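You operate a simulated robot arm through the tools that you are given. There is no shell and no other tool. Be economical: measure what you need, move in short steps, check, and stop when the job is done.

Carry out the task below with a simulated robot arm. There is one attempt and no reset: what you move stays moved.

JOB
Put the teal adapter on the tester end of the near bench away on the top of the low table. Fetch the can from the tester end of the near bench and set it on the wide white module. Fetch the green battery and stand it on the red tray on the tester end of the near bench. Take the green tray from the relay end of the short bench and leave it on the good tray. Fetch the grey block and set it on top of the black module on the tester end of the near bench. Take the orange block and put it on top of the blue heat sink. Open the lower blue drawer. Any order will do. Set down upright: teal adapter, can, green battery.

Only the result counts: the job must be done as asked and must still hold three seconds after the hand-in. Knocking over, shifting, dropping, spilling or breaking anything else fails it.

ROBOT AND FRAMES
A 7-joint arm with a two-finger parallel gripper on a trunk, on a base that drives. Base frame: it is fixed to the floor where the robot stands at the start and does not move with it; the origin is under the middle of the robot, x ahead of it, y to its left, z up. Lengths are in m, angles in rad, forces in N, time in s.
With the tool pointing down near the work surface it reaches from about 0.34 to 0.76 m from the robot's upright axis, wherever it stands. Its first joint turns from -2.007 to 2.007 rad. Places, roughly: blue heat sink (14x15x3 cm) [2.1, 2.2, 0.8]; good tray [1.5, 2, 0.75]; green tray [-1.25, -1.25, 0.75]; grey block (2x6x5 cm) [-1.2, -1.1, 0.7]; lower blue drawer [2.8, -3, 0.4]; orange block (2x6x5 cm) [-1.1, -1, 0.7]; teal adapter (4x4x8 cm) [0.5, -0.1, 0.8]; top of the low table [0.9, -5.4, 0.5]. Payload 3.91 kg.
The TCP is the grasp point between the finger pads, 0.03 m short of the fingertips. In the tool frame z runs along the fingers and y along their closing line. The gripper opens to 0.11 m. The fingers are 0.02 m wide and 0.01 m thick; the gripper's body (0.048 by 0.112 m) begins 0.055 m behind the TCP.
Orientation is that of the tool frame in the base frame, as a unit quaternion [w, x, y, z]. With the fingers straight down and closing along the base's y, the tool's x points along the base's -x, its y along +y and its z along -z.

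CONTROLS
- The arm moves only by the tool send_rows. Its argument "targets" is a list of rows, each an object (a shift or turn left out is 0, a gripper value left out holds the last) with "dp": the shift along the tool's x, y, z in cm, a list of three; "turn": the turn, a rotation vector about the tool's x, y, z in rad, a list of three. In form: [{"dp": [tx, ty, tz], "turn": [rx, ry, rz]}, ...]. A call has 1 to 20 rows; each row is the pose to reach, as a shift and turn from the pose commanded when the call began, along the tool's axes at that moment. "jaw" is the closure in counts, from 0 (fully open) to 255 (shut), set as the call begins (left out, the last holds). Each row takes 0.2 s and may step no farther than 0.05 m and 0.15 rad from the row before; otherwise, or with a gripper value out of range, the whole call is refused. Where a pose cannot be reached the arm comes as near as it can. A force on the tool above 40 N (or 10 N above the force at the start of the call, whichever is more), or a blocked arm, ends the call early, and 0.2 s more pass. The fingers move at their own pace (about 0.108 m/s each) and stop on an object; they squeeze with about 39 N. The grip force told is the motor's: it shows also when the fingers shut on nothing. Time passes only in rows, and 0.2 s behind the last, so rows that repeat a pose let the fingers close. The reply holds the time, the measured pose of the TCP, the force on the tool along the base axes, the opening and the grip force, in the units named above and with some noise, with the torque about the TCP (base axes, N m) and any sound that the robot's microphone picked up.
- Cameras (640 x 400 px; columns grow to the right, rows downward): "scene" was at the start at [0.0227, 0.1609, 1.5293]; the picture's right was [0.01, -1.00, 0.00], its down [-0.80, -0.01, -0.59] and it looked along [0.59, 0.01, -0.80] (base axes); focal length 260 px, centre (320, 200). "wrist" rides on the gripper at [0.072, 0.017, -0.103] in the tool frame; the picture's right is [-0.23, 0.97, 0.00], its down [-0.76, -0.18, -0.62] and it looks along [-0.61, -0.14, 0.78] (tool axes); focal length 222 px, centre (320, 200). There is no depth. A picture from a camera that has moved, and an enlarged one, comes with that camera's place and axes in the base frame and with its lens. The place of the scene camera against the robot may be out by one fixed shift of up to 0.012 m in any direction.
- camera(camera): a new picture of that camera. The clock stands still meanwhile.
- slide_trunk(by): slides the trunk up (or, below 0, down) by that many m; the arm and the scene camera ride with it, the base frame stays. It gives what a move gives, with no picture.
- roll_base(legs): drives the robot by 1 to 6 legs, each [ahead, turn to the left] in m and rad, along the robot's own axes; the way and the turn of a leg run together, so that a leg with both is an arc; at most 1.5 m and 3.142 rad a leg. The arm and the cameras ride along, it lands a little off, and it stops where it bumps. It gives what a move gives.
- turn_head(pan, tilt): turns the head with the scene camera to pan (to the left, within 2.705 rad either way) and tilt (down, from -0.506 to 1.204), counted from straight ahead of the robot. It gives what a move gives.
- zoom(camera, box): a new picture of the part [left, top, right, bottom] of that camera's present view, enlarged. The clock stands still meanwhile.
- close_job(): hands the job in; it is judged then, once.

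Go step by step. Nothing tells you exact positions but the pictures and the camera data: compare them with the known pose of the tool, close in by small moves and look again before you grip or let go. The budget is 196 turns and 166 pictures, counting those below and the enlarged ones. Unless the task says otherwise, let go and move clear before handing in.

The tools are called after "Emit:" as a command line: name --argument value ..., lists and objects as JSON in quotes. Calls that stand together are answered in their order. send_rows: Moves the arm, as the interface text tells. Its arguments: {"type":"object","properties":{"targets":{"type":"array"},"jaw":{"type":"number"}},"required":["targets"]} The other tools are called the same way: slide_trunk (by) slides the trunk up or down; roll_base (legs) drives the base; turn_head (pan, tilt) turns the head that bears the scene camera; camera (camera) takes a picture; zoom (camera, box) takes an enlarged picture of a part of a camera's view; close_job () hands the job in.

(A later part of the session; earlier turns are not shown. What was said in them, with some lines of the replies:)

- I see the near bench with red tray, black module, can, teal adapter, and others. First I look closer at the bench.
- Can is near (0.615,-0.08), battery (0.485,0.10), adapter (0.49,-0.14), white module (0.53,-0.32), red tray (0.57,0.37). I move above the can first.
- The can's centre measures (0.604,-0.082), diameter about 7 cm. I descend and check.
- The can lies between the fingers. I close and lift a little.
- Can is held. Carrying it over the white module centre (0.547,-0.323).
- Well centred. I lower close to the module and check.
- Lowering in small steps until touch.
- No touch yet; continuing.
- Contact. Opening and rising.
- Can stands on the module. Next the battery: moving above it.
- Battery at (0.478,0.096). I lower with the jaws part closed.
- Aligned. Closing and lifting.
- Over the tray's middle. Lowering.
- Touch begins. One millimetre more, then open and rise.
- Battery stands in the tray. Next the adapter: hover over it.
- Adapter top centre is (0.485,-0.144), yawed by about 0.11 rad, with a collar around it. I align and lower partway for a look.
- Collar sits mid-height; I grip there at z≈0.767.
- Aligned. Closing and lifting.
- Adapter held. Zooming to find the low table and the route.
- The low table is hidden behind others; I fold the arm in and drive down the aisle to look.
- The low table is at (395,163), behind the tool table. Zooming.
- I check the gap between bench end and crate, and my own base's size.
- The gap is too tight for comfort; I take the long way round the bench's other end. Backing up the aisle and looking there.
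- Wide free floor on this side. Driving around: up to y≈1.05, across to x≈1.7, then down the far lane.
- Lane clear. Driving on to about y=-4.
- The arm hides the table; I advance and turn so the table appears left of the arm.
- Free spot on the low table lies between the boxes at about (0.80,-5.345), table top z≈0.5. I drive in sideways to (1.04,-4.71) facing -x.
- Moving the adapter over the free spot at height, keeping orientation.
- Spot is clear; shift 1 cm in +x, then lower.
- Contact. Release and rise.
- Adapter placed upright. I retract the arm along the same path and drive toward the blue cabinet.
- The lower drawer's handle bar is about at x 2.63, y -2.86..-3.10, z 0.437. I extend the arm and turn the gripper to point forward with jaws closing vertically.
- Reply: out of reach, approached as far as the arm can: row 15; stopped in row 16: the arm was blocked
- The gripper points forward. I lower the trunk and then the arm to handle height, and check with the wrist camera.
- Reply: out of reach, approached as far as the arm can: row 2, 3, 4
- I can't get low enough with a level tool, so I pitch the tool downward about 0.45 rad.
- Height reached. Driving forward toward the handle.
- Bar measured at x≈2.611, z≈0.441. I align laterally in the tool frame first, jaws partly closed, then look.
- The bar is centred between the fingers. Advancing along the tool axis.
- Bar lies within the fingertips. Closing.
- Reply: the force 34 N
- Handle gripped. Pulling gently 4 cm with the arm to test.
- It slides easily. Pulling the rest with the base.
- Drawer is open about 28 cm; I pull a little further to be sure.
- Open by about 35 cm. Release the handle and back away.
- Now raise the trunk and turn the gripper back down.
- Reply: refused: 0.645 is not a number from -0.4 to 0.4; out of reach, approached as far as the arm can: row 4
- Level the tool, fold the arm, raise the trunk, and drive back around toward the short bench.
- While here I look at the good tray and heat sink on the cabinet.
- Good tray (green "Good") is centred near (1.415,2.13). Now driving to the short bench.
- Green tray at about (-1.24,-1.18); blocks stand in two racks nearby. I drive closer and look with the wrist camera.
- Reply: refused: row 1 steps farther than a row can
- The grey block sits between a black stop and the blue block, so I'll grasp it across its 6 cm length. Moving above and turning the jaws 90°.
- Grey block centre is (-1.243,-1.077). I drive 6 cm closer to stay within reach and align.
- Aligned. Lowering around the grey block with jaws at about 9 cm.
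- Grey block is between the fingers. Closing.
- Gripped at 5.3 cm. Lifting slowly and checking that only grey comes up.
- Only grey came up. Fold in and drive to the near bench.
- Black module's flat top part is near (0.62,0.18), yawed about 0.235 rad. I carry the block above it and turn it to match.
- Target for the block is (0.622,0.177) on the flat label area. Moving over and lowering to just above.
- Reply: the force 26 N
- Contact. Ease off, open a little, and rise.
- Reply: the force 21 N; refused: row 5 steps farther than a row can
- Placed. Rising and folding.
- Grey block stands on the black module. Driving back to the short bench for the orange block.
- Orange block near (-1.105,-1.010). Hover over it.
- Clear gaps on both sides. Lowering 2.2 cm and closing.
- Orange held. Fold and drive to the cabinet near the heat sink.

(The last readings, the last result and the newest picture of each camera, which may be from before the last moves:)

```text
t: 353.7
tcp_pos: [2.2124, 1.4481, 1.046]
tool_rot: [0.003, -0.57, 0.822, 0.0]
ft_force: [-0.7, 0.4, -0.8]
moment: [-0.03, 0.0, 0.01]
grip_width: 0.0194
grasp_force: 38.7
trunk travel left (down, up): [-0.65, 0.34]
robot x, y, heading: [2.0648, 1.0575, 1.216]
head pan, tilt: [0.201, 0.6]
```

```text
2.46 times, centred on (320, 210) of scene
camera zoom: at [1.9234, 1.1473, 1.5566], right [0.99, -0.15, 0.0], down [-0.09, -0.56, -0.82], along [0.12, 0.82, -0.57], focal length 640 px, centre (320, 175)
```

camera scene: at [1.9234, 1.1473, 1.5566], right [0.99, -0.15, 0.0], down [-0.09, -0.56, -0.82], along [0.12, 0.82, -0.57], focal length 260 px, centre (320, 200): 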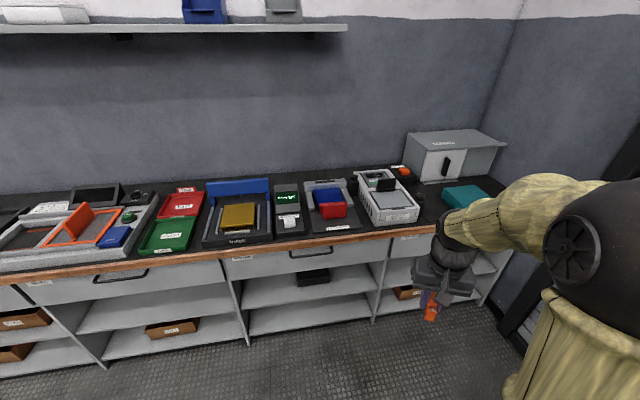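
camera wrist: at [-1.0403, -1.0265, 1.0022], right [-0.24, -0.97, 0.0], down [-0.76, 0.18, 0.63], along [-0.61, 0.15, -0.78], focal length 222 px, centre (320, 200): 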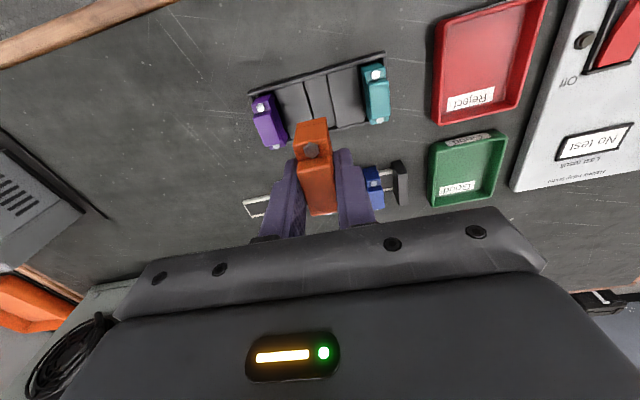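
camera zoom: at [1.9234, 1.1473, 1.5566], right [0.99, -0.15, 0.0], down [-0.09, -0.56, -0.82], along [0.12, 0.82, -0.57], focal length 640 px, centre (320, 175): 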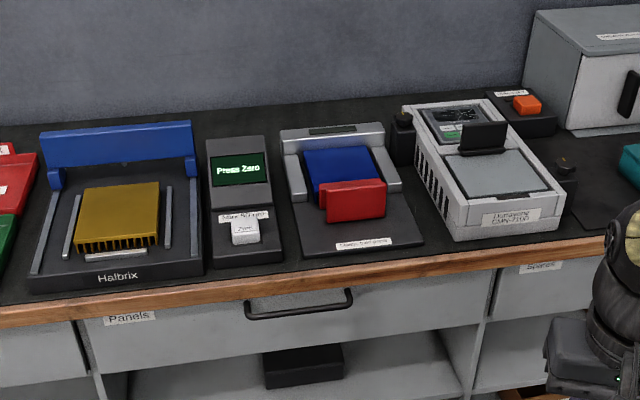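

The blue heat sink sits in a fixture with a red piece in front, near (2.12,2.25). I drive up and look from above.

Emit:
roll_base --legs '[[0, 0.355], [0.47, 0]]'

Emit:
turn_head --pan 0.0 --tilt 0.9

Emit:
camera --camera "scene"

Emit:
camera --camera "wrist"

```text
t: 357.6
tcp_pos: [2.0663, 1.9381, 1.0458]
tool_rot: [0.002, -0.705, 0.709, 0.0]
ft_force: [-0.2, 0.1, -0.7]
moment: [0.0, -0.03, 0.0]
grip_width: 0.0193
grasp_force: 39.3
trunk travel left (down, up): [-0.65, 0.34]
robot x, y, heading: [2.0617, 1.5174, 1.577]
head pan, tilt: [0.201, 0.6]
```

```text
t: 358.4
tcp_pos: [2.0659, 1.9374, 1.0458]
tool_rot: [0.002, -0.706, 0.709, 0.001]
ft_force: [0.5, 0.5, -0.4]
moment: [0.01, -0.02, -0.01]
grip_width: 0.0192
grasp_force: 39.2
trunk travel left (down, up): [-0.65, 0.34]
robot x, y, heading: [2.0645, 1.5182, 1.572]
head pan, tilt: [0.0, 0.901]
```

```text
72 pictures are left
camera scene: at [1.92, 1.5417, 1.5319], right [1.0, 0.0, 0.0], down [0.0, -0.78, -0.62], along [0.0, 0.62, -0.78], focal length 260 px, centre (320, 200)
```

scene: 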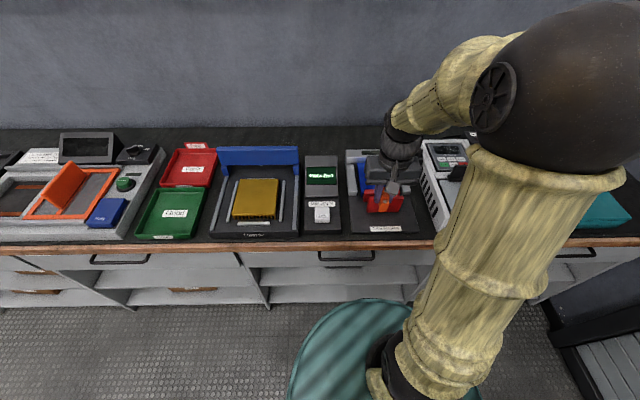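

```text
71 pictures are left
camera wrist: at [2.0496, 1.8646, 1.1501], right [-0.97, 0.23, 0.0], down [0.18, 0.76, 0.63], along [0.14, 0.61, -0.78], focal length 222 px, centre (320, 200)
```

wrist: 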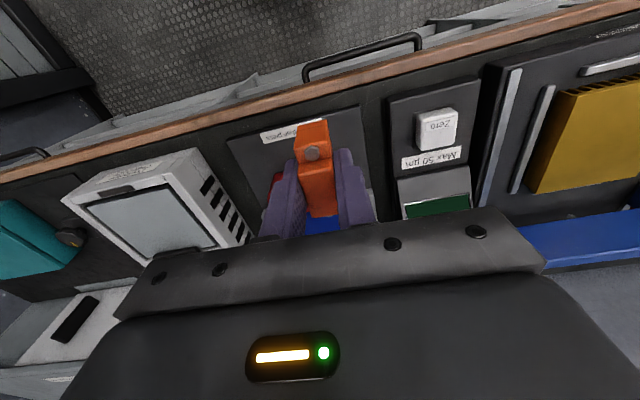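

Moving the hand aside to see the fixture clearly.

Emit:
send_rows --targets '[{"dp": [0, -4.5, -2]}, {"dp": [0, -9, -4]}, {"dp": [0, -13.5, -6]}, {"dp": [0, -18, -6]}, {"dp": [0, -22, -6]}, {"dp": [0, -22, -6]}]'

Emit:
zoom --camera "scene" --box '[320, 130, 440, 250]'

Emit:
camera --camera "wrist"

```text
t: 359.8
tcp_pos: [2.2864, 1.9363, 1.1062]
tool_rot: [0.002, -0.707, 0.707, 0.001]
ft_force: [-0.2, 0.7, -0.8]
moment: [0.04, -0.03, 0.02]
grip_width: 0.019
grasp_force: 39.0
trunk travel left (down, up): [-0.65, 0.34]
robot x, y, heading: [2.0602, 1.5203, 1.57]
head pan, tilt: [0.0, 0.901]
```

```text
3.33 times, centred on (380, 190) of scene
camera zoom: at [1.92, 1.5416, 1.5318], right [1.0, 0.0, 0.0], down [0.0, -0.78, -0.62], along [0.0, 0.62, -0.78], focal length 867 px, centre (120, 233)
```

zoom: 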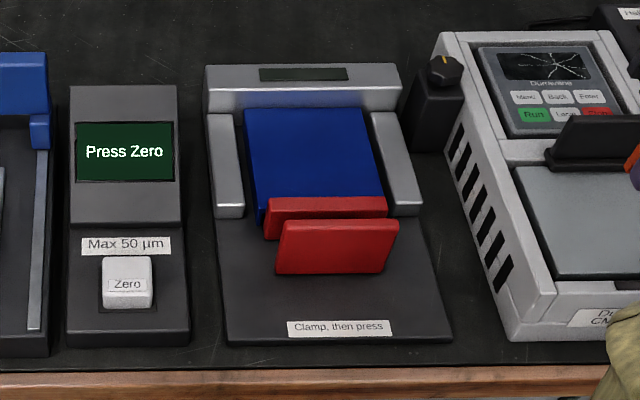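

```text
69 pictures are left
camera wrist: at [2.2705, 1.8637, 1.2102], right [-0.97, 0.23, 0.0], down [0.18, 0.76, 0.63], along [0.14, 0.61, -0.78], focal length 222 px, centre (320, 200)
```

wrist: 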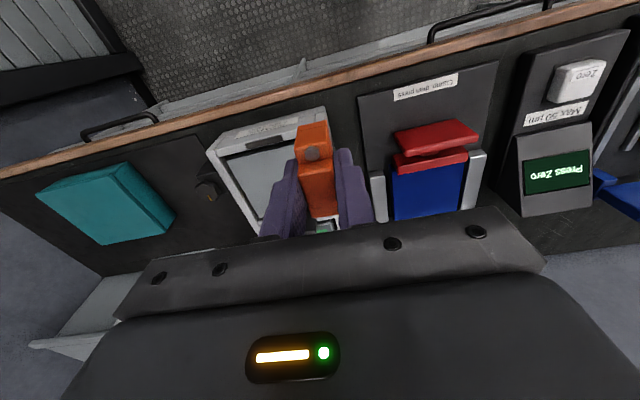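

Combining views, the heat sink top is at z≈0.85, centre (2.127,2.185). Moving the block above it.

Emit:
send_rows --targets '[{"dp": [-4, 2.5, 0]}, {"dp": [-8, 5, 0]}, {"dp": [-12, 7.5, 0]}, {"dp": [-16, 10, 0]}, {"dp": [-20, 12.5, 0]}, {"dp": [-24, 15, 2]}, {"dp": [-25.9, 15.9, 5]}, {"dp": [-25.9, 15.9, 9]}, {"dp": [-25.9, 15.9, 12]}, {"dp": [-25.9, 15.9, 12]}]'

Emit:
camera --camera "wrist"

Emit:
zoom --camera "scene" --box '[320, 130, 440, 250]'

```text
refused: row 6 steps farther than a row can; nothing moved
```

```text
68 pictures are left
camera wrist: at [2.2705, 1.8637, 1.2102], right [-0.97, 0.23, 0.0], down [0.18, 0.76, 0.63], along [0.14, 0.61, -0.78], focal length 222 px, centre (320, 200)
```

wrist: 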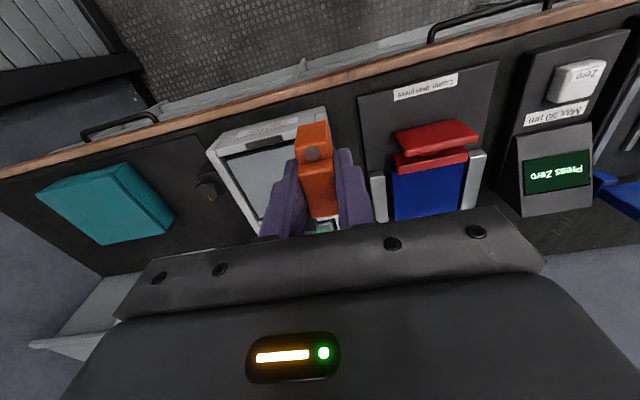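

```text
3.33 times, centred on (380, 190) of scene
camera zoom: at [1.92, 1.5416, 1.5318], right [1.0, 0.0, 0.0], down [0.0, -0.78, -0.62], along [0.0, 0.62, -0.78], focal length 867 px, centre (120, 233)
```

zoom: 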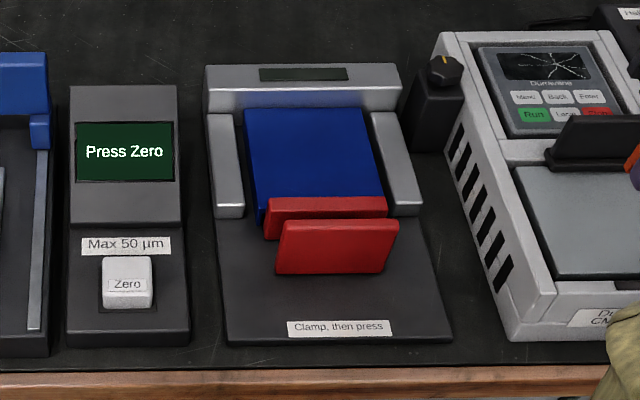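

Emit:
send_rows --targets '[{"dp": [-4, 2.4, 0]}, {"dp": [-8, 4.8, 0]}, {"dp": [-12, 7.2, 0]}, {"dp": [-16, 9.6, 0]}, {"dp": [-20, 12, 0]}, {"dp": [-24, 14.4, 0]}, {"dp": [-25.9, 15.9, 3]}, {"dp": [-25.9, 15.9, 7]}, {"dp": [-25.9, 15.9, 11]}, {"dp": [-25.9, 15.9, 12]}, {"dp": [-25.9, 15.9, 12]}]'

Emit:
camera --camera "wrist"

Emit:
zoom --camera "scene" --box '[320, 110, 450, 250]'

```text
t: 362.2
tcp_pos: [2.1283, 2.1968, 0.9879]
tool_rot: [0.001, -0.706, 0.708, 0.001]
ft_force: [-0.6, 0.1, -0.1]
moment: [0.01, -0.01, -0.03]
grip_width: 0.0195
grasp_force: 39.4
trunk travel left (down, up): [-0.65, 0.34]
robot x, y, heading: [2.0618, 1.5208, 1.575]
head pan, tilt: [0.0, 0.901]
```

```text
66 pictures are left
camera wrist: at [2.1115, 2.1234, 1.0905], right [-0.97, 0.23, 0.0], down [0.18, 0.76, 0.63], along [0.14, 0.61, -0.78], focal length 222 px, centre (320, 200)
```

wrist: 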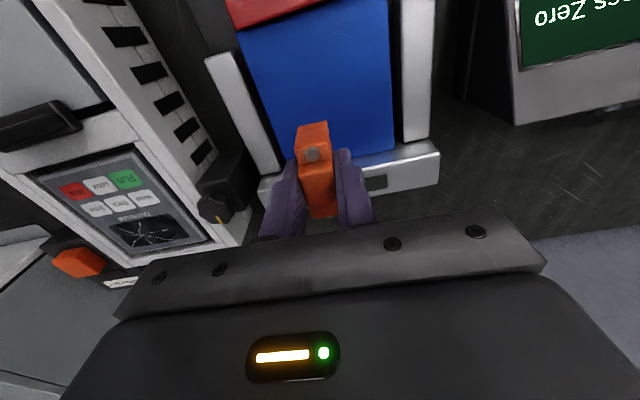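

```text
2.86 times, centred on (385, 180) of scene
camera zoom: at [1.9201, 1.5418, 1.5318], right [1.0, 0.0, 0.0], down [0.0, -0.78, -0.62], along [0.0, 0.62, -0.78], focal length 743 px, centre (134, 257)
```

zoom: 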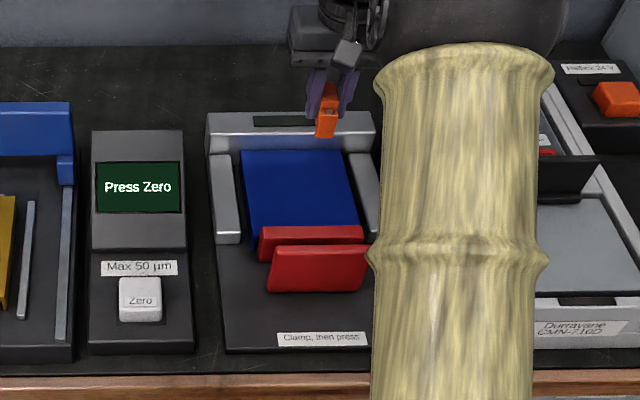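

Fine-shift and lower to about 0.91, then feel for contact.

Emit:
send_rows --targets '[{"dp": [0, 0.8, 3]}, {"dp": [0, 0.8, 6]}, {"dp": [0, 0.8, 7.8]}, {"dp": [0, 0.8, 7.8]}]'

Emit:
zoom --camera "scene" --box '[320, 110, 450, 250]'

```text
t: 363.2
tcp_pos: [2.1202, 2.1978, 0.9095]
tool_rot: [0.003, -0.706, 0.709, 0.0]
ft_force: [0.9, -0.6, -0.6]
moment: [-0.02, -0.06, -0.02]
grip_width: 0.0192
grasp_force: 39.5
trunk travel left (down, up): [-0.65, 0.34]
robot x, y, heading: [2.067, 1.517, 1.575]
head pan, tilt: [0.0, 0.901]
```

```text
2.86 times, centred on (385, 180) of scene
camera zoom: at [1.92, 1.5418, 1.5318], right [1.0, 0.0, 0.0], down [0.0, -0.78, -0.62], along [0.0, 0.62, -0.78], focal length 743 px, centre (134, 257)
```

zoom: 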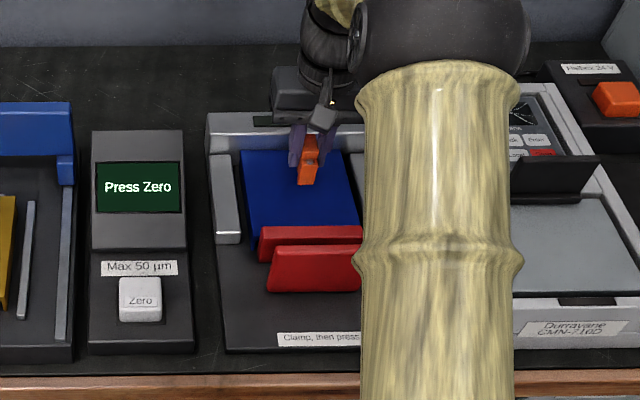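

Emit:
send_rows --targets '[{"dp": [0, 0, 0.5]}, {"dp": [0, 0, 1]}, {"dp": [0, 0, 1.4]}, {"dp": [0, 0, 1.8]}]'

```text
t: 364.2
tcp_pos: [2.1206, 2.1975, 0.8909]
tool_rot: [0.002, -0.705, 0.709, 0.001]
ft_force: [0.7, 0.4, -0.2]
moment: [-0.03, 0.0, 0.0]
grip_width: 0.0194
grasp_force: 39.1
trunk travel left (down, up): [-0.65, 0.34]
robot x, y, heading: [2.063, 1.5219, 1.58]
head pan, tilt: [0.0, 0.901]
```

Emit:
send_rows --targets '[{"dp": [0, 0, 0.35]}, {"dp": [0, 0, 0.7]}, {"dp": [0, 0, 1.0]}]'

Emit:
zoom --camera "scene" --box '[330, 130, 430, 220]'

```text
t: 365.0
tcp_pos: [2.1198, 2.1979, 0.8857]
tool_rot: [0.004, -0.706, 0.709, 0.003]
ft_force: [-0.5, 0.4, 19.9]
moment: [-0.29, 0.03, 0.01]
grip_width: 0.0195
grasp_force: 39.2
trunk travel left (down, up): [-0.65, 0.34]
robot x, y, heading: [2.0637, 1.5211, 1.576]
head pan, tilt: [0.0, 0.901]
```

```text
4.44 times, centred on (380, 175) of scene
camera zoom: at [1.9198, 1.5396, 1.5323], right [1.0, 0.0, 0.0], down [0.0, -0.78, -0.62], along [0.0, 0.62, -0.78], focal length 1156 px, centre (53, 311)
```

zoom: 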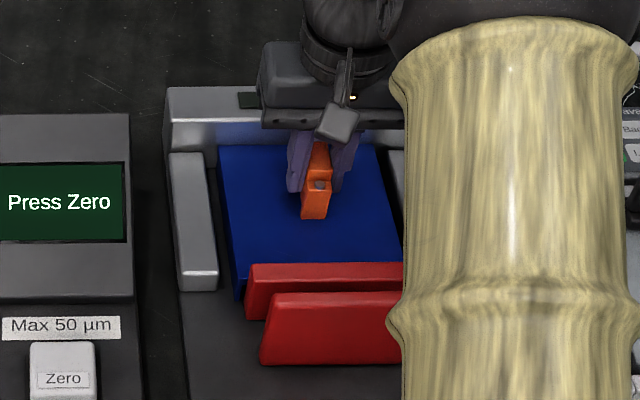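

Contact on the heat sink. Ease off, open, rise.

Emit:
send_rows --targets '[{"dp": [0, 0, -0.3]}, {"dp": [0, 0, -0.3]}]'

Emit:
send_rows --targets '[{"dp": [0, 0, 0]}, {"dp": [0, 0, 0]}]' --jaw 150

Emit:
send_rows --targets '[{"dp": [0, 0, -2]}, {"dp": [0, 0, -6]}, {"dp": [0, 0, -10]}, {"dp": [3, 0, -13]}, {"dp": [7, 0, -15]}, {"dp": [11, 0, -16]}, {"dp": [15, 0, -16]}, {"dp": [19, 0, -16]}, {"dp": [23, 0, -16]}, {"dp": [26, 0, -16]}, {"dp": [26, 0, -16]}]'

Emit:
zoom --camera "scene" --box '[330, 130, 430, 220]'

Emit:
camera --camera "wrist"

```text
t: 365.6
tcp_pos: [2.1201, 2.1969, 0.8852]
tool_rot: [0.003, -0.706, 0.709, 0.002]
ft_force: [-0.2, 3.9, 11.6]
moment: [0.36, 0.02, 0.0]
grip_width: 0.0195
grasp_force: 39.3
trunk travel left (down, up): [-0.65, 0.34]
robot x, y, heading: [2.0622, 1.5204, 1.569]
head pan, tilt: [0.0, 0.901]
```

```text
t: 366.2
tcp_pos: [2.1206, 2.1965, 0.8844]
tool_rot: [0.001, -0.706, 0.708, 0.0]
ft_force: [-0.9, -0.6, -0.1]
moment: [0.0, 0.03, 0.02]
grip_width: 0.0452
grasp_force: 0.0
trunk travel left (down, up): [-0.65, 0.34]
robot x, y, heading: [2.066, 1.5171, 1.576]
head pan, tilt: [0.0, 0.901]
```

```text
t: 368.6
tcp_pos: [2.1181, 1.9353, 1.0438]
tool_rot: [0.001, -0.706, 0.708, 0.0]
ft_force: [-0.9, 1.2, 0.4]
moment: [0.02, 0.01, 0.02]
grip_width: 0.0453
grasp_force: 0.1
trunk travel left (down, up): [-0.65, 0.34]
robot x, y, heading: [2.0652, 1.518, 1.575]
head pan, tilt: [0.0, 0.901]
```

```text
4.44 times, centred on (380, 175) of scene
camera zoom: at [1.9201, 1.5418, 1.5318], right [1.0, 0.0, 0.0], down [0.0, -0.78, -0.62], along [0.0, 0.62, -0.78], focal length 1156 px, centre (53, 311)
```

zoom: 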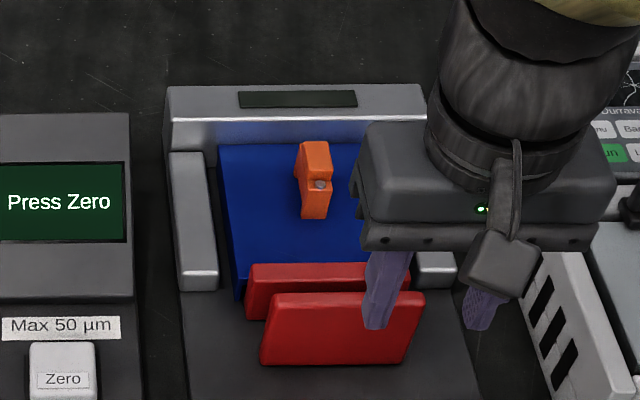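

```text
61 pictures are left
camera wrist: at [2.102, 1.8628, 1.1474], right [-0.97, 0.23, 0.0], down [0.18, 0.76, 0.63], along [0.14, 0.61, -0.78], focal length 222 px, centre (320, 200)
```

wrist: 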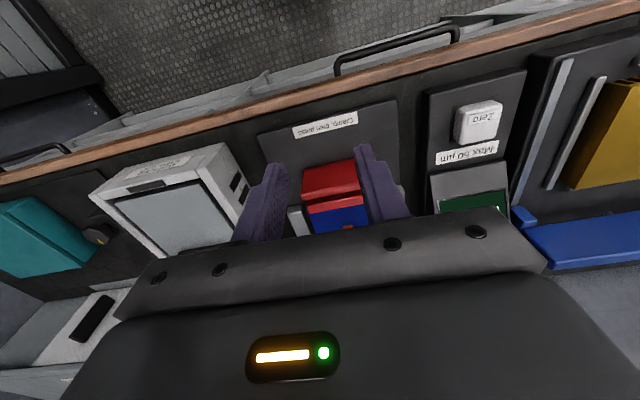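

Orange sits on the blue heat sink. Returning for the green tray.

Emit:
roll_base --legs '[[-0.47, 0], [0, 1.568], [1.15, 0], [1.15, 0], [0, 1.571], [1.1, 0]]'

Emit:
roll_base --legs '[[1.1, 0], [0, -1.571]]'

Emit:
camera --camera "wrist"

```text
t: 395.2
tcp_pos: [-0.2553, -0.4921, 1.0446]
tool_rot: [0.001, 0.701, 0.713, -0.002]
ft_force: [-0.3, -1.3, -0.6]
moment: [0.01, 0.02, 0.02]
grip_width: 0.0457
grasp_force: 0.0
trunk travel left (down, up): [-0.65, 0.34]
robot x, y, heading: [-0.212, -0.0743, -1.55]
head pan, tilt: [0.0, 0.901]
```

```text
t: 404.7
tcp_pos: [-0.5966, -1.1332, 1.0444]
tool_rot: [-0.001, 1.0, 0.016, -0.001]
ft_force: [0.4, 0.5, -0.5]
moment: [0.01, -0.01, -0.02]
grip_width: 0.0454
grasp_force: 0.1
trunk travel left (down, up): [-0.65, 0.34]
robot x, y, heading: [-0.1782, -1.1752, -3.102]
head pan, tilt: [0.0, 0.901]
```

```text
60 pictures are left
camera wrist: at [-0.523, -1.1484, 1.1475], right [-0.2, -0.98, 0.0], down [-0.76, 0.15, 0.63], along [-0.61, 0.12, -0.78], focal length 222 px, centre (320, 200)
```

wrist: 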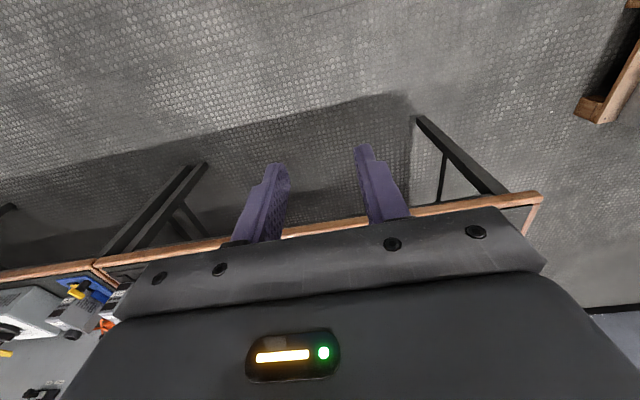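

Correct the heading, close in, and hover over the green tray.

Emit:
roll_base --legs '[[0, -0.04], [0.36, 0]]'

Emit:
send_rows --targets '[{"dp": [-3.5, 1, 2]}, {"dp": [-7, 2, 4]}, {"dp": [-10.5, 3, 6]}, {"dp": [-14, 4, 8]}, {"dp": [-17.5, 5, 10]}, {"dp": [-21, 5, 12]}, {"dp": [-21, 5, 12]}]' --jaw 0

Emit:
camera --camera "wrist"

Emit:
camera --camera "scene"

```text
t: 407.4
tcp_pos: [-0.957, -1.1166, 1.0433]
tool_rot: [-0.001, 1.0, -0.003, -0.002]
ft_force: [-0.4, 1.0, -0.4]
moment: [0.02, -0.01, 0.01]
grip_width: 0.0454
grasp_force: 0.1
trunk travel left (down, up): [-0.65, 0.34]
robot x, y, heading: [-0.5396, -1.1731, 3.138]
head pan, tilt: [0.0, 0.901]
```

```text
t: 409.0
tcp_pos: [-1.1663, -1.1655, 0.9244]
tool_rot: [-0.001, 1.0, -0.003, -0.002]
ft_force: [-0.3, -0.5, -0.3]
moment: [0.04, 0.04, -0.01]
grip_width: 0.1099
grasp_force: 0.1
trunk travel left (down, up): [-0.65, 0.34]
robot x, y, heading: [-0.5432, -1.1666, 3.138]
head pan, tilt: [0.0, 0.901]
```

```text
59 pictures are left
camera wrist: at [-1.0915, -1.1845, 1.0278], right [-0.23, -0.97, 0.0], down [-0.76, 0.18, 0.63], along [-0.61, 0.15, -0.78], focal length 222 px, centre (320, 200)
```

wrist: 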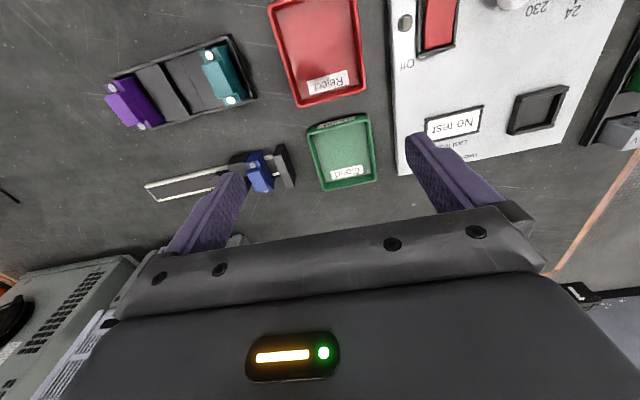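

```text
58 pictures are left
camera scene: at [-0.5447, -1.3174, 1.5319], right [0.0, 1.0, 0.0], down [0.78, 0.0, -0.62], along [-0.62, 0.0, -0.78], focal length 260 px, centre (320, 200)
```

scene: 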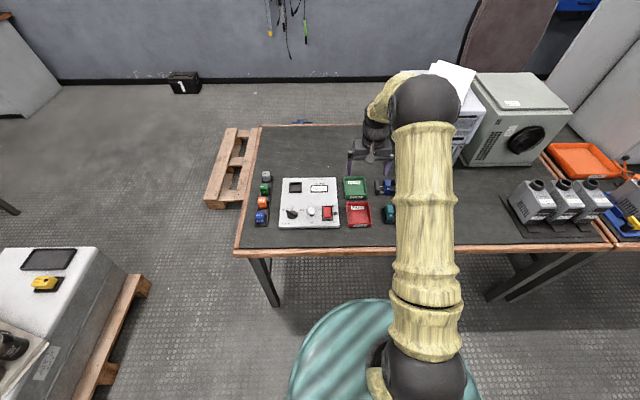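

Green tray centre (-1.246,-1.1815), about 10×8 cm. Align and lower partway.

Emit:
send_rows --targets '[{"dp": [-3, 0.6, 2]}, {"dp": [-6, 1.2, 4]}, {"dp": [-8, 1.6, 7]}, {"dp": [-8, 1.6, 10]}, {"dp": [-8, 1.6, 12.4]}, {"dp": [-8, 1.6, 12.4]}]' --jaw 20

Emit:
camera --camera "wrist"

```text
t: 410.4
tcp_pos: [-1.2459, -1.181, 0.8012]
tool_rot: [-0.001, 1.0, -0.002, -0.002]
ft_force: [0.3, 1.1, 0.9]
moment: [0.03, 0.03, -0.01]
grip_width: 0.1012
grasp_force: 0.0
trunk travel left (down, up): [-0.65, 0.34]
robot x, y, heading: [-0.5379, -1.175, 3.141]
head pan, tilt: [0.0, 0.901]
```

```text
57 pictures are left
camera wrist: at [-1.1724, -1.1996, 0.905], right [-0.23, -0.97, 0.0], down [-0.76, 0.18, 0.63], along [-0.61, 0.15, -0.78], focal length 222 px, centre (320, 200)
```

wrist: 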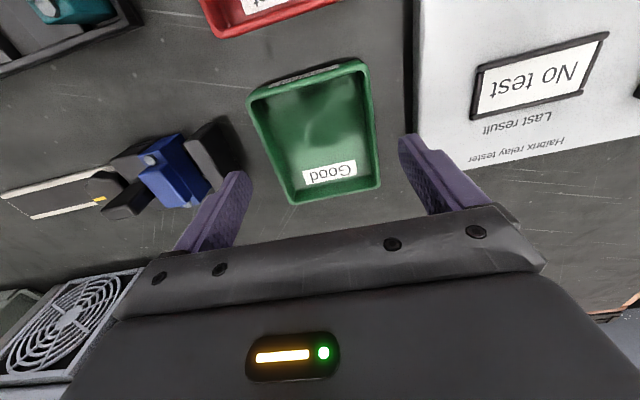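

Margins look fine. Lowering and gripping.

Emit:
send_rows --targets '[{"dp": [0, 0, 2]}, {"dp": [0, 0, 3.5]}, {"dp": [0, 0, 4.4]}, {"dp": [0, 0, 4.4]}]'

Emit:
camera --camera "wrist"

```text
t: 411.4
tcp_pos: [-1.2464, -1.1812, 0.7571]
tool_rot: [0.0, 1.0, -0.003, -0.002]
ft_force: [0.5, 0.5, 0.3]
moment: [-0.02, -0.03, -0.03]
grip_width: 0.1015
grasp_force: 0.2
trunk travel left (down, up): [-0.65, 0.34]
robot x, y, heading: [-0.5389, -1.1705, 3.141]
head pan, tilt: [0.0, 0.901]
```

```text
56 pictures are left
camera wrist: at [-1.1728, -1.1993, 0.861], right [-0.23, -0.97, 0.0], down [-0.76, 0.18, 0.63], along [-0.61, 0.15, -0.78], focal length 222 px, centre (320, 200)
```

wrist: 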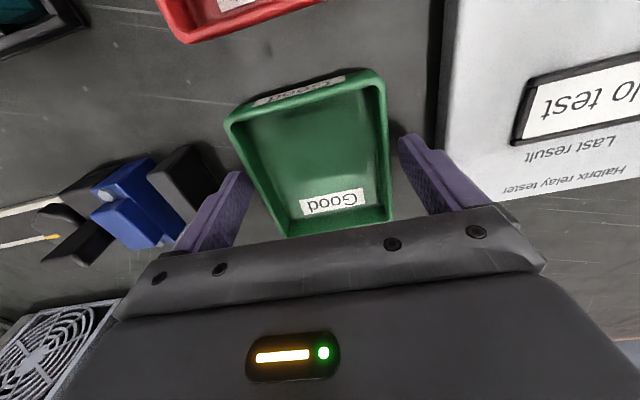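

Emit:
send_rows --targets '[{"dp": [0, 0, 0]}, {"dp": [0, 0, 0]}, {"dp": [0, 0, 0]}]' --jaw 255

Emit:
send_rows --targets '[{"dp": [0, 0, -1]}, {"dp": [0, 0, -2]}, {"dp": [0, 0, -5]}, {"dp": [0, 0, -9]}, {"dp": [0, 0, -13]}, {"dp": [0, 0, -13]}]'

Emit:
camera --camera "wrist"

```text
t: 412.2
tcp_pos: [-1.2468, -1.1819, 0.7572]
tool_rot: [-0.001, 1.0, -0.002, -0.002]
ft_force: [-0.5, -0.3, -0.3]
moment: [0.01, 0.08, 0.11]
grip_width: 0.0856
grasp_force: 38.5
trunk travel left (down, up): [-0.65, 0.34]
robot x, y, heading: [-0.5346, -1.1686, 3.14]
head pan, tilt: [0.0, 0.901]
```

```text
t: 413.6
tcp_pos: [-1.2447, -1.1811, 0.8887]
tool_rot: [0.0, 1.0, -0.003, -0.001]
ft_force: [0.0, -0.1, -2.5]
moment: [0.01, 0.0, -0.02]
grip_width: 0.0858
grasp_force: 38.8
trunk travel left (down, up): [-0.65, 0.34]
robot x, y, heading: [-0.5347, -1.1698, 3.142]
head pan, tilt: [0.0, 0.901]
```

```text
55 pictures are left
camera wrist: at [-1.1719, -1.1993, 0.9914], right [-0.23, -0.97, 0.0], down [-0.76, 0.18, 0.63], along [-0.61, 0.15, -0.78], focal length 222 px, centre (320, 200)
```

wrist: 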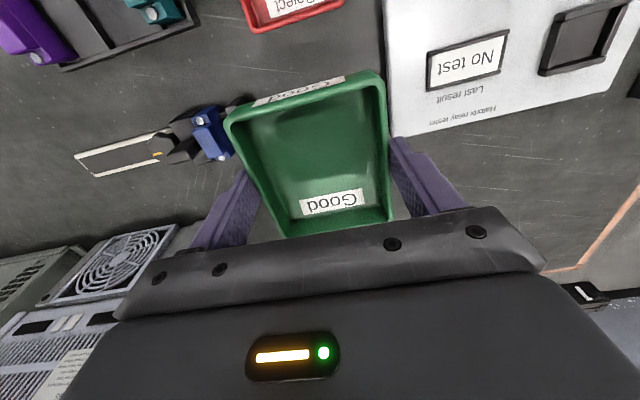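

Tray held. Fold and drive to the good tray.

Emit:
send_rows --targets '[{"dp": [3.5, 0, -3]}, {"dp": [7, 0, -6]}, {"dp": [10.5, 0, -9]}, {"dp": [14, 0, -12]}, {"dp": [17.5, 0, -15]}, {"dp": [21.5, 0, -15]}, {"dp": [25.5, 0, -15]}, {"dp": [28, 0, -15]}, {"dp": [28, 0, -15]}]'

Emit:
roll_base --legs '[[-0.3, 0], [0, -1.571], [1.1, 0], [1.12, 0], [0, -1.571]]'

Emit:
roll_base --legs '[[1.0, 0], [0.65, 0], [0, 1.571], [0.3, 0]]'

Emit:
turn_head --pan 0.0 --tilt 0.75

Emit:
camera --camera "scene"

```text
t: 415.6
tcp_pos: [-0.965, -1.1841, 1.0351]
tool_rot: [-0.001, 1.0, -0.003, -0.002]
ft_force: [-0.9, 0.1, -3.5]
moment: [0.01, -0.01, -0.02]
grip_width: 0.0856
grasp_force: 38.7
trunk travel left (down, up): [-0.65, 0.34]
robot x, y, heading: [-0.5384, -1.1718, 3.143]
head pan, tilt: [0.0, 0.901]
```

```text
t: 435.9
tcp_pos: [0.2041, 1.0558, 1.0351]
tool_rot: [0.002, 0.004, 1.0, -0.001]
ft_force: [-0.2, -0.2, -3.4]
moment: [-0.01, 0.01, -0.01]
grip_width: 0.0854
grasp_force: 39.3
trunk travel left (down, up): [-0.65, 0.34]
robot x, y, heading: [-0.2209, 1.0461, -0.006]
head pan, tilt: [0.0, 0.901]
```

```text
t: 449.8
tcp_pos: [1.4269, 1.7613, 1.0346]
tool_rot: [0.003, -0.704, 0.711, 0.0]
ft_force: [0.0, -0.8, -3.2]
moment: [0.01, 0.0, -0.01]
grip_width: 0.0854
grasp_force: 39.1
trunk travel left (down, up): [-0.65, 0.34]
robot x, y, heading: [1.4372, 1.3309, 1.563]
head pan, tilt: [0.0, 0.901]
```

```text
t: 450.5
tcp_pos: [1.4273, 1.7608, 1.0356]
tool_rot: [0.002, -0.704, 0.71, 0.001]
ft_force: [0.8, 0.1, -2.7]
moment: [0.01, 0.03, -0.03]
grip_width: 0.0856
grasp_force: 38.9
trunk travel left (down, up): [-0.65, 0.34]
robot x, y, heading: [1.4357, 1.3277, 1.561]
head pan, tilt: [0.0, 0.75]
```

```text
54 pictures are left
camera scene: at [1.2927, 1.3643, 1.5437], right [1.0, -0.01, 0.0], down [-0.01, -0.68, -0.73], along [0.01, 0.73, -0.68], focal length 260 px, centre (320, 200)
```

scene: 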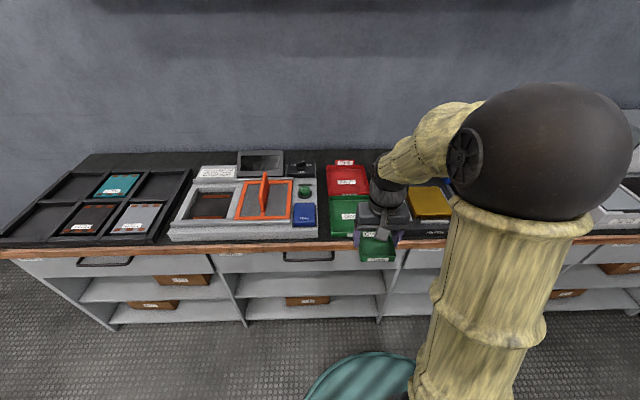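

Emit:
roll_base --legs '[[0.2, 0]]'

Emit:
camera --camera "wrist"

Emit:
zoom --camera "scene" --box '[280, 140, 460, 290]'

```text
t: 452.1
tcp_pos: [1.4303, 1.9608, 1.0342]
tool_rot: [0.001, -0.704, 0.71, -0.001]
ft_force: [0.5, 0.4, -3.5]
moment: [-0.01, -0.01, -0.02]
grip_width: 0.0854
grasp_force: 38.6
trunk travel left (down, up): [-0.65, 0.34]
robot x, y, heading: [1.4422, 1.5346, 1.563]
head pan, tilt: [0.0, 0.75]
```

```text
53 pictures are left
camera wrist: at [1.4129, 1.8879, 1.1384], right [-0.97, 0.24, 0.0], down [0.18, 0.76, 0.63], along [0.15, 0.61, -0.78], focal length 222 px, centre (320, 200)
```

wrist: 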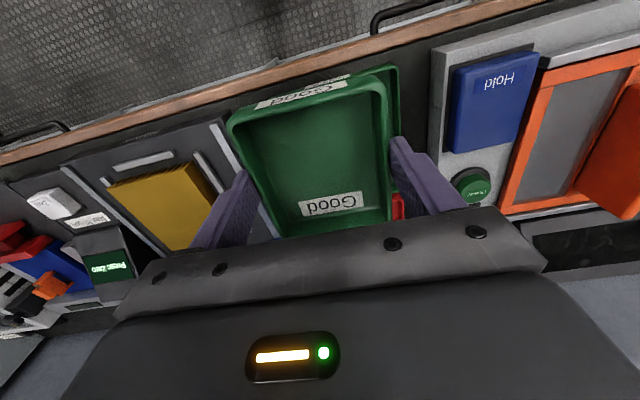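

```text
2.67 times, centred on (370, 215) of scene
camera zoom: at [1.2947, 1.5659, 1.5437], right [1.0, -0.01, 0.0], down [-0.01, -0.68, -0.73], along [0.01, 0.73, -0.68], focal length 694 px, centre (187, 160)
```

zoom: 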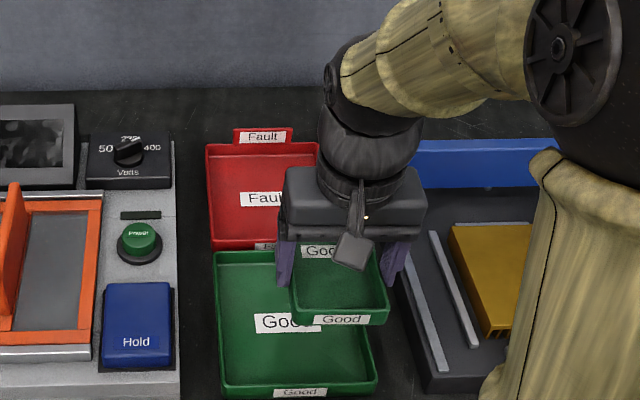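

Big good tray centred near (1.425,2.07). I move over it and look from lower.

Emit:
send_rows --targets '[{"dp": [-4, 0, 0]}, {"dp": [-8, 0, 2]}, {"dp": [-11, 0, 5]}, {"dp": [-11, 0, 9]}, {"dp": [-11, 0, 12]}, {"dp": [-11, 0, 12]}]'

Emit:
camera --camera "wrist"

Emit:
zoom --camera "scene" --box '[310, 160, 450, 270]'

```text
t: 453.5
tcp_pos: [1.4302, 2.0716, 0.9162]
tool_rot: [0.002, -0.703, 0.711, 0.0]
ft_force: [-1.5, 0.0, -3.7]
moment: [0.0, -0.02, 0.0]
grip_width: 0.0853
grasp_force: 38.8
trunk travel left (down, up): [-0.65, 0.34]
robot x, y, heading: [1.4368, 1.5347, 1.556]
head pan, tilt: [0.0, 0.75]
```

```text
51 pictures are left
camera wrist: at [1.414, 1.9983, 1.0193], right [-0.97, 0.24, 0.0], down [0.18, 0.76, 0.63], along [0.15, 0.61, -0.78], focal length 222 px, centre (320, 200)
```

wrist: 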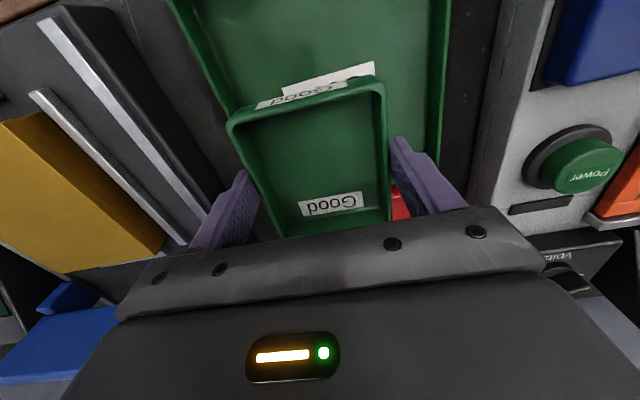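

```text
3.64 times, centred on (380, 215) of scene
camera zoom: at [1.2947, 1.5648, 1.5437], right [1.0, -0.01, 0.0], down [-0.01, -0.68, -0.73], along [0.01, 0.73, -0.68], focal length 946 px, centre (102, 146)
```

zoom: 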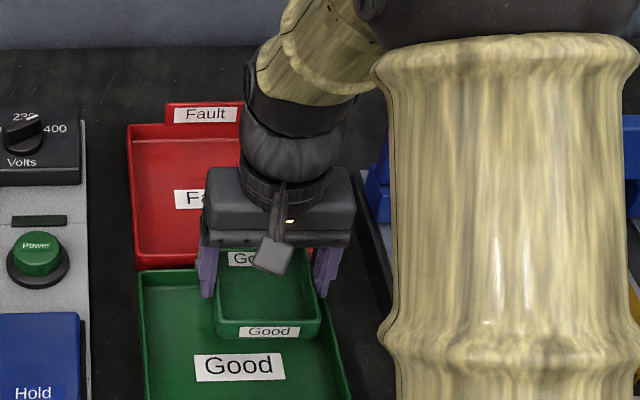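

Re-estimating: rim z≈0.82, centre (1.415,2.05). Shift and lower to z≈0.865, then look.

Emit:
send_rows --targets '[{"dp": [1, 0.7, 0]}, {"dp": [2.1, 1.5, 1]}, {"dp": [2.1, 1.5, 3]}, {"dp": [2.1, 1.5, 5]}, {"dp": [2.1, 1.5, 5]}]'

Emit:
camera --camera "wrist"

Emit:
zoom --camera "scene" --box '[310, 160, 450, 270]'

```text
t: 454.7
tcp_pos: [1.4153, 2.0505, 0.8652]
tool_rot: [0.002, -0.704, 0.71, 0.0]
ft_force: [-0.3, 0.6, -2.4]
moment: [0.0, 0.01, -0.02]
grip_width: 0.0855
grasp_force: 39.2
trunk travel left (down, up): [-0.65, 0.34]
robot x, y, heading: [1.443, 1.5317, 1.562]
head pan, tilt: [0.0, 0.75]
```

```text
49 pictures are left
camera wrist: at [1.3983, 1.9772, 0.9686], right [-0.97, 0.24, 0.0], down [0.18, 0.76, 0.63], along [0.15, 0.61, -0.78], focal length 222 px, centre (320, 200)
```

wrist: 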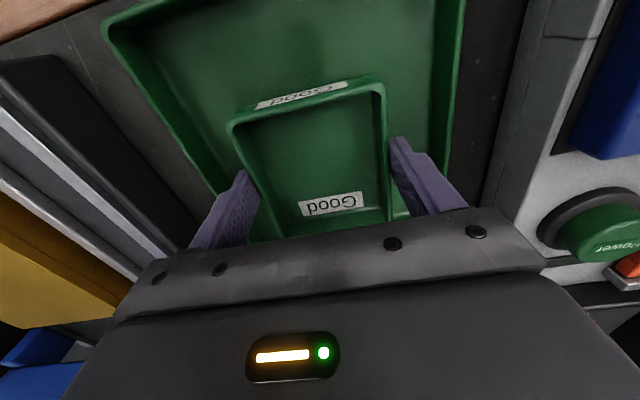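

```text
3.64 times, centred on (380, 215) of scene
camera zoom: at [1.2947, 1.5648, 1.5437], right [1.0, -0.01, 0.0], down [-0.01, -0.68, -0.73], along [0.01, 0.73, -0.68], focal length 946 px, centre (102, 146)
```

zoom: 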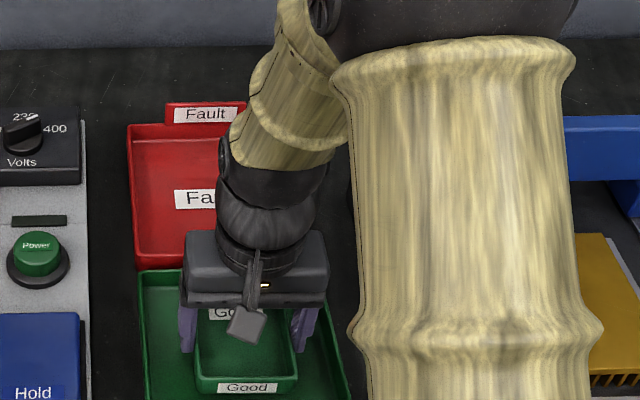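

Rim height confirmed; the held tray is centred inside. Lowering to feel contact.

Emit:
send_rows --targets '[{"dp": [0, 0, 0.5]}, {"dp": [0, 0, 1]}, {"dp": [0, 0, 1.5]}]'

```text
t: 455.5
tcp_pos: [1.4156, 2.0509, 0.8493]
tool_rot: [0.002, -0.703, 0.711, 0.0]
ft_force: [-0.1, -0.5, -2.4]
moment: [-0.02, -0.01, 0.04]
grip_width: 0.0857
grasp_force: 39.5
trunk travel left (down, up): [-0.65, 0.34]
robot x, y, heading: [1.4358, 1.5356, 1.559]
head pan, tilt: [0.0, 0.75]
```

Emit:
send_rows --targets '[{"dp": [0, 0, 0.4]}, {"dp": [0, 0, 0.8]}, {"dp": [0, 0, 1.2]}]'

```text
t: 456.3
tcp_pos: [1.4152, 2.0508, 0.8418]
tool_rot: [0.003, -0.704, 0.71, 0.004]
ft_force: [-2.9, -1.2, 29.6]
moment: [-0.02, 0.22, 0.29]
grip_width: 0.0859
grasp_force: 39.1
trunk travel left (down, up): [-0.65, 0.34]
robot x, y, heading: [1.4373, 1.5301, 1.563]
head pan, tilt: [0.0, 0.75]
```

Contact. Ease off, open modestly, and check.

Emit:
send_rows --targets '[{"dp": [0, 0, -0.4]}, {"dp": [0, 0, -0.4]}]'

Emit:
send_rows --targets '[{"dp": [0, 0, 0]}, {"dp": [0, 0, 0]}]' --jaw 20

Emit:
camera --camera "wrist"

```text
t: 456.9
tcp_pos: [1.4157, 2.0494, 0.8426]
tool_rot: [0.001, -0.703, 0.712, 0.001]
ft_force: [-3.6, 2.4, 5.5]
moment: [0.51, 0.4, 0.04]
grip_width: 0.0851
grasp_force: 39.1
trunk travel left (down, up): [-0.65, 0.34]
robot x, y, heading: [1.4412, 1.5319, 1.564]
head pan, tilt: [0.0, 0.75]
```

```text
t: 457.5
tcp_pos: [1.4162, 2.0507, 0.8414]
tool_rot: [0.001, -0.703, 0.711, 0.0]
ft_force: [0.3, -0.1, -0.3]
moment: [-0.03, 0.02, -0.04]
grip_width: 0.1015
grasp_force: 0.1
trunk travel left (down, up): [-0.65, 0.34]
robot x, y, heading: [1.4431, 1.5316, 1.563]
head pan, tilt: [0.0, 0.75]
```

```text
47 pictures are left
camera wrist: at [1.3993, 1.9769, 0.9462], right [-0.97, 0.24, 0.0], down [0.18, 0.76, 0.63], along [0.15, 0.61, -0.78], focal length 222 px, centre (320, 200)
```

wrist: 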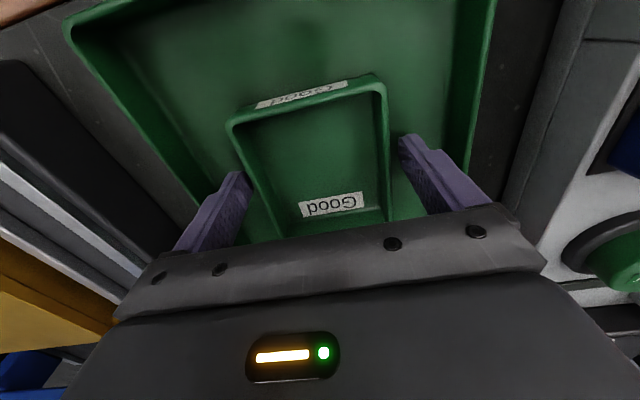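

Released inside the good tray. Rising and backing the arm away.

Emit:
send_rows --targets '[{"dp": [0, 0, -2]}, {"dp": [0, 0, -5]}, {"dp": [0, 0, -9]}, {"dp": [0, 0, -13]}, {"dp": [4, 0, -15]}, {"dp": [8, 0, -17]}, {"dp": [11, -3, -17]}, {"dp": [11, -7, -17]}, {"dp": [11, -11, -17]}, {"dp": [11, -14, -17]}, {"dp": [11, -14, -17]}]'

Emit:
zoom --camera "scene" --box '[300, 140, 480, 280]'

```text
t: 459.9
tcp_pos: [1.5547, 1.9375, 1.0129]
tool_rot: [0.002, -0.703, 0.711, 0.001]
ft_force: [0.4, 1.2, -0.7]
moment: [0.03, 0.02, 0.0]
grip_width: 0.1014
grasp_force: 0.1
trunk travel left (down, up): [-0.65, 0.34]
robot x, y, heading: [1.4378, 1.5323, 1.56]
head pan, tilt: [0.0, 0.75]
```

```text
2.86 times, centred on (390, 210) of scene
camera zoom: at [1.2947, 1.5645, 1.5437], right [1.0, -0.01, 0.0], down [-0.01, -0.68, -0.73], along [0.01, 0.73, -0.68], focal length 743 px, centre (120, 171)
```

zoom: 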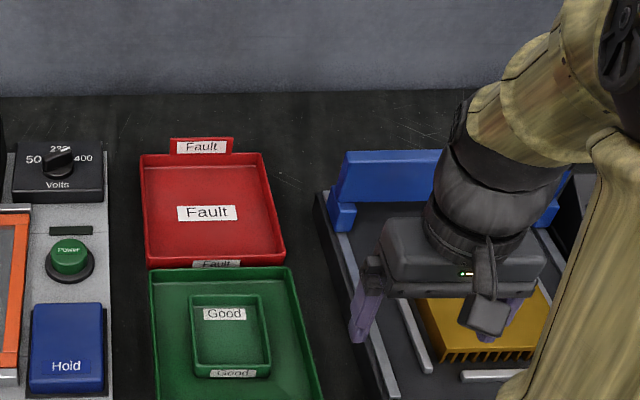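

All seven parts are placed and checked in pictures, and the hand is empty and clear. Handing in.

Emit:
close_job

```text
The job is handed in.
```

I carried out all seven parts of the job and handed it in; the tool only confirmed the hand-in and gave no verdict. I checked each placement in a picture after letting go:

- **Teal adapter:** upright on the low table, between the orange and grey boxes.
- **Can:** upright on the wide white module.
- **Green battery:** standing in the red tray.
- **Green tray:** inside the good tray.
- **Grey block:** on top of the black module.
- **Orange block:** on top of the blue heat sink.
- **Lower blue drawer:** pulled open about 35 cm. I stopped pulling there without finding the end of its travel.

The pictures showed nothing else moved or knocked over.
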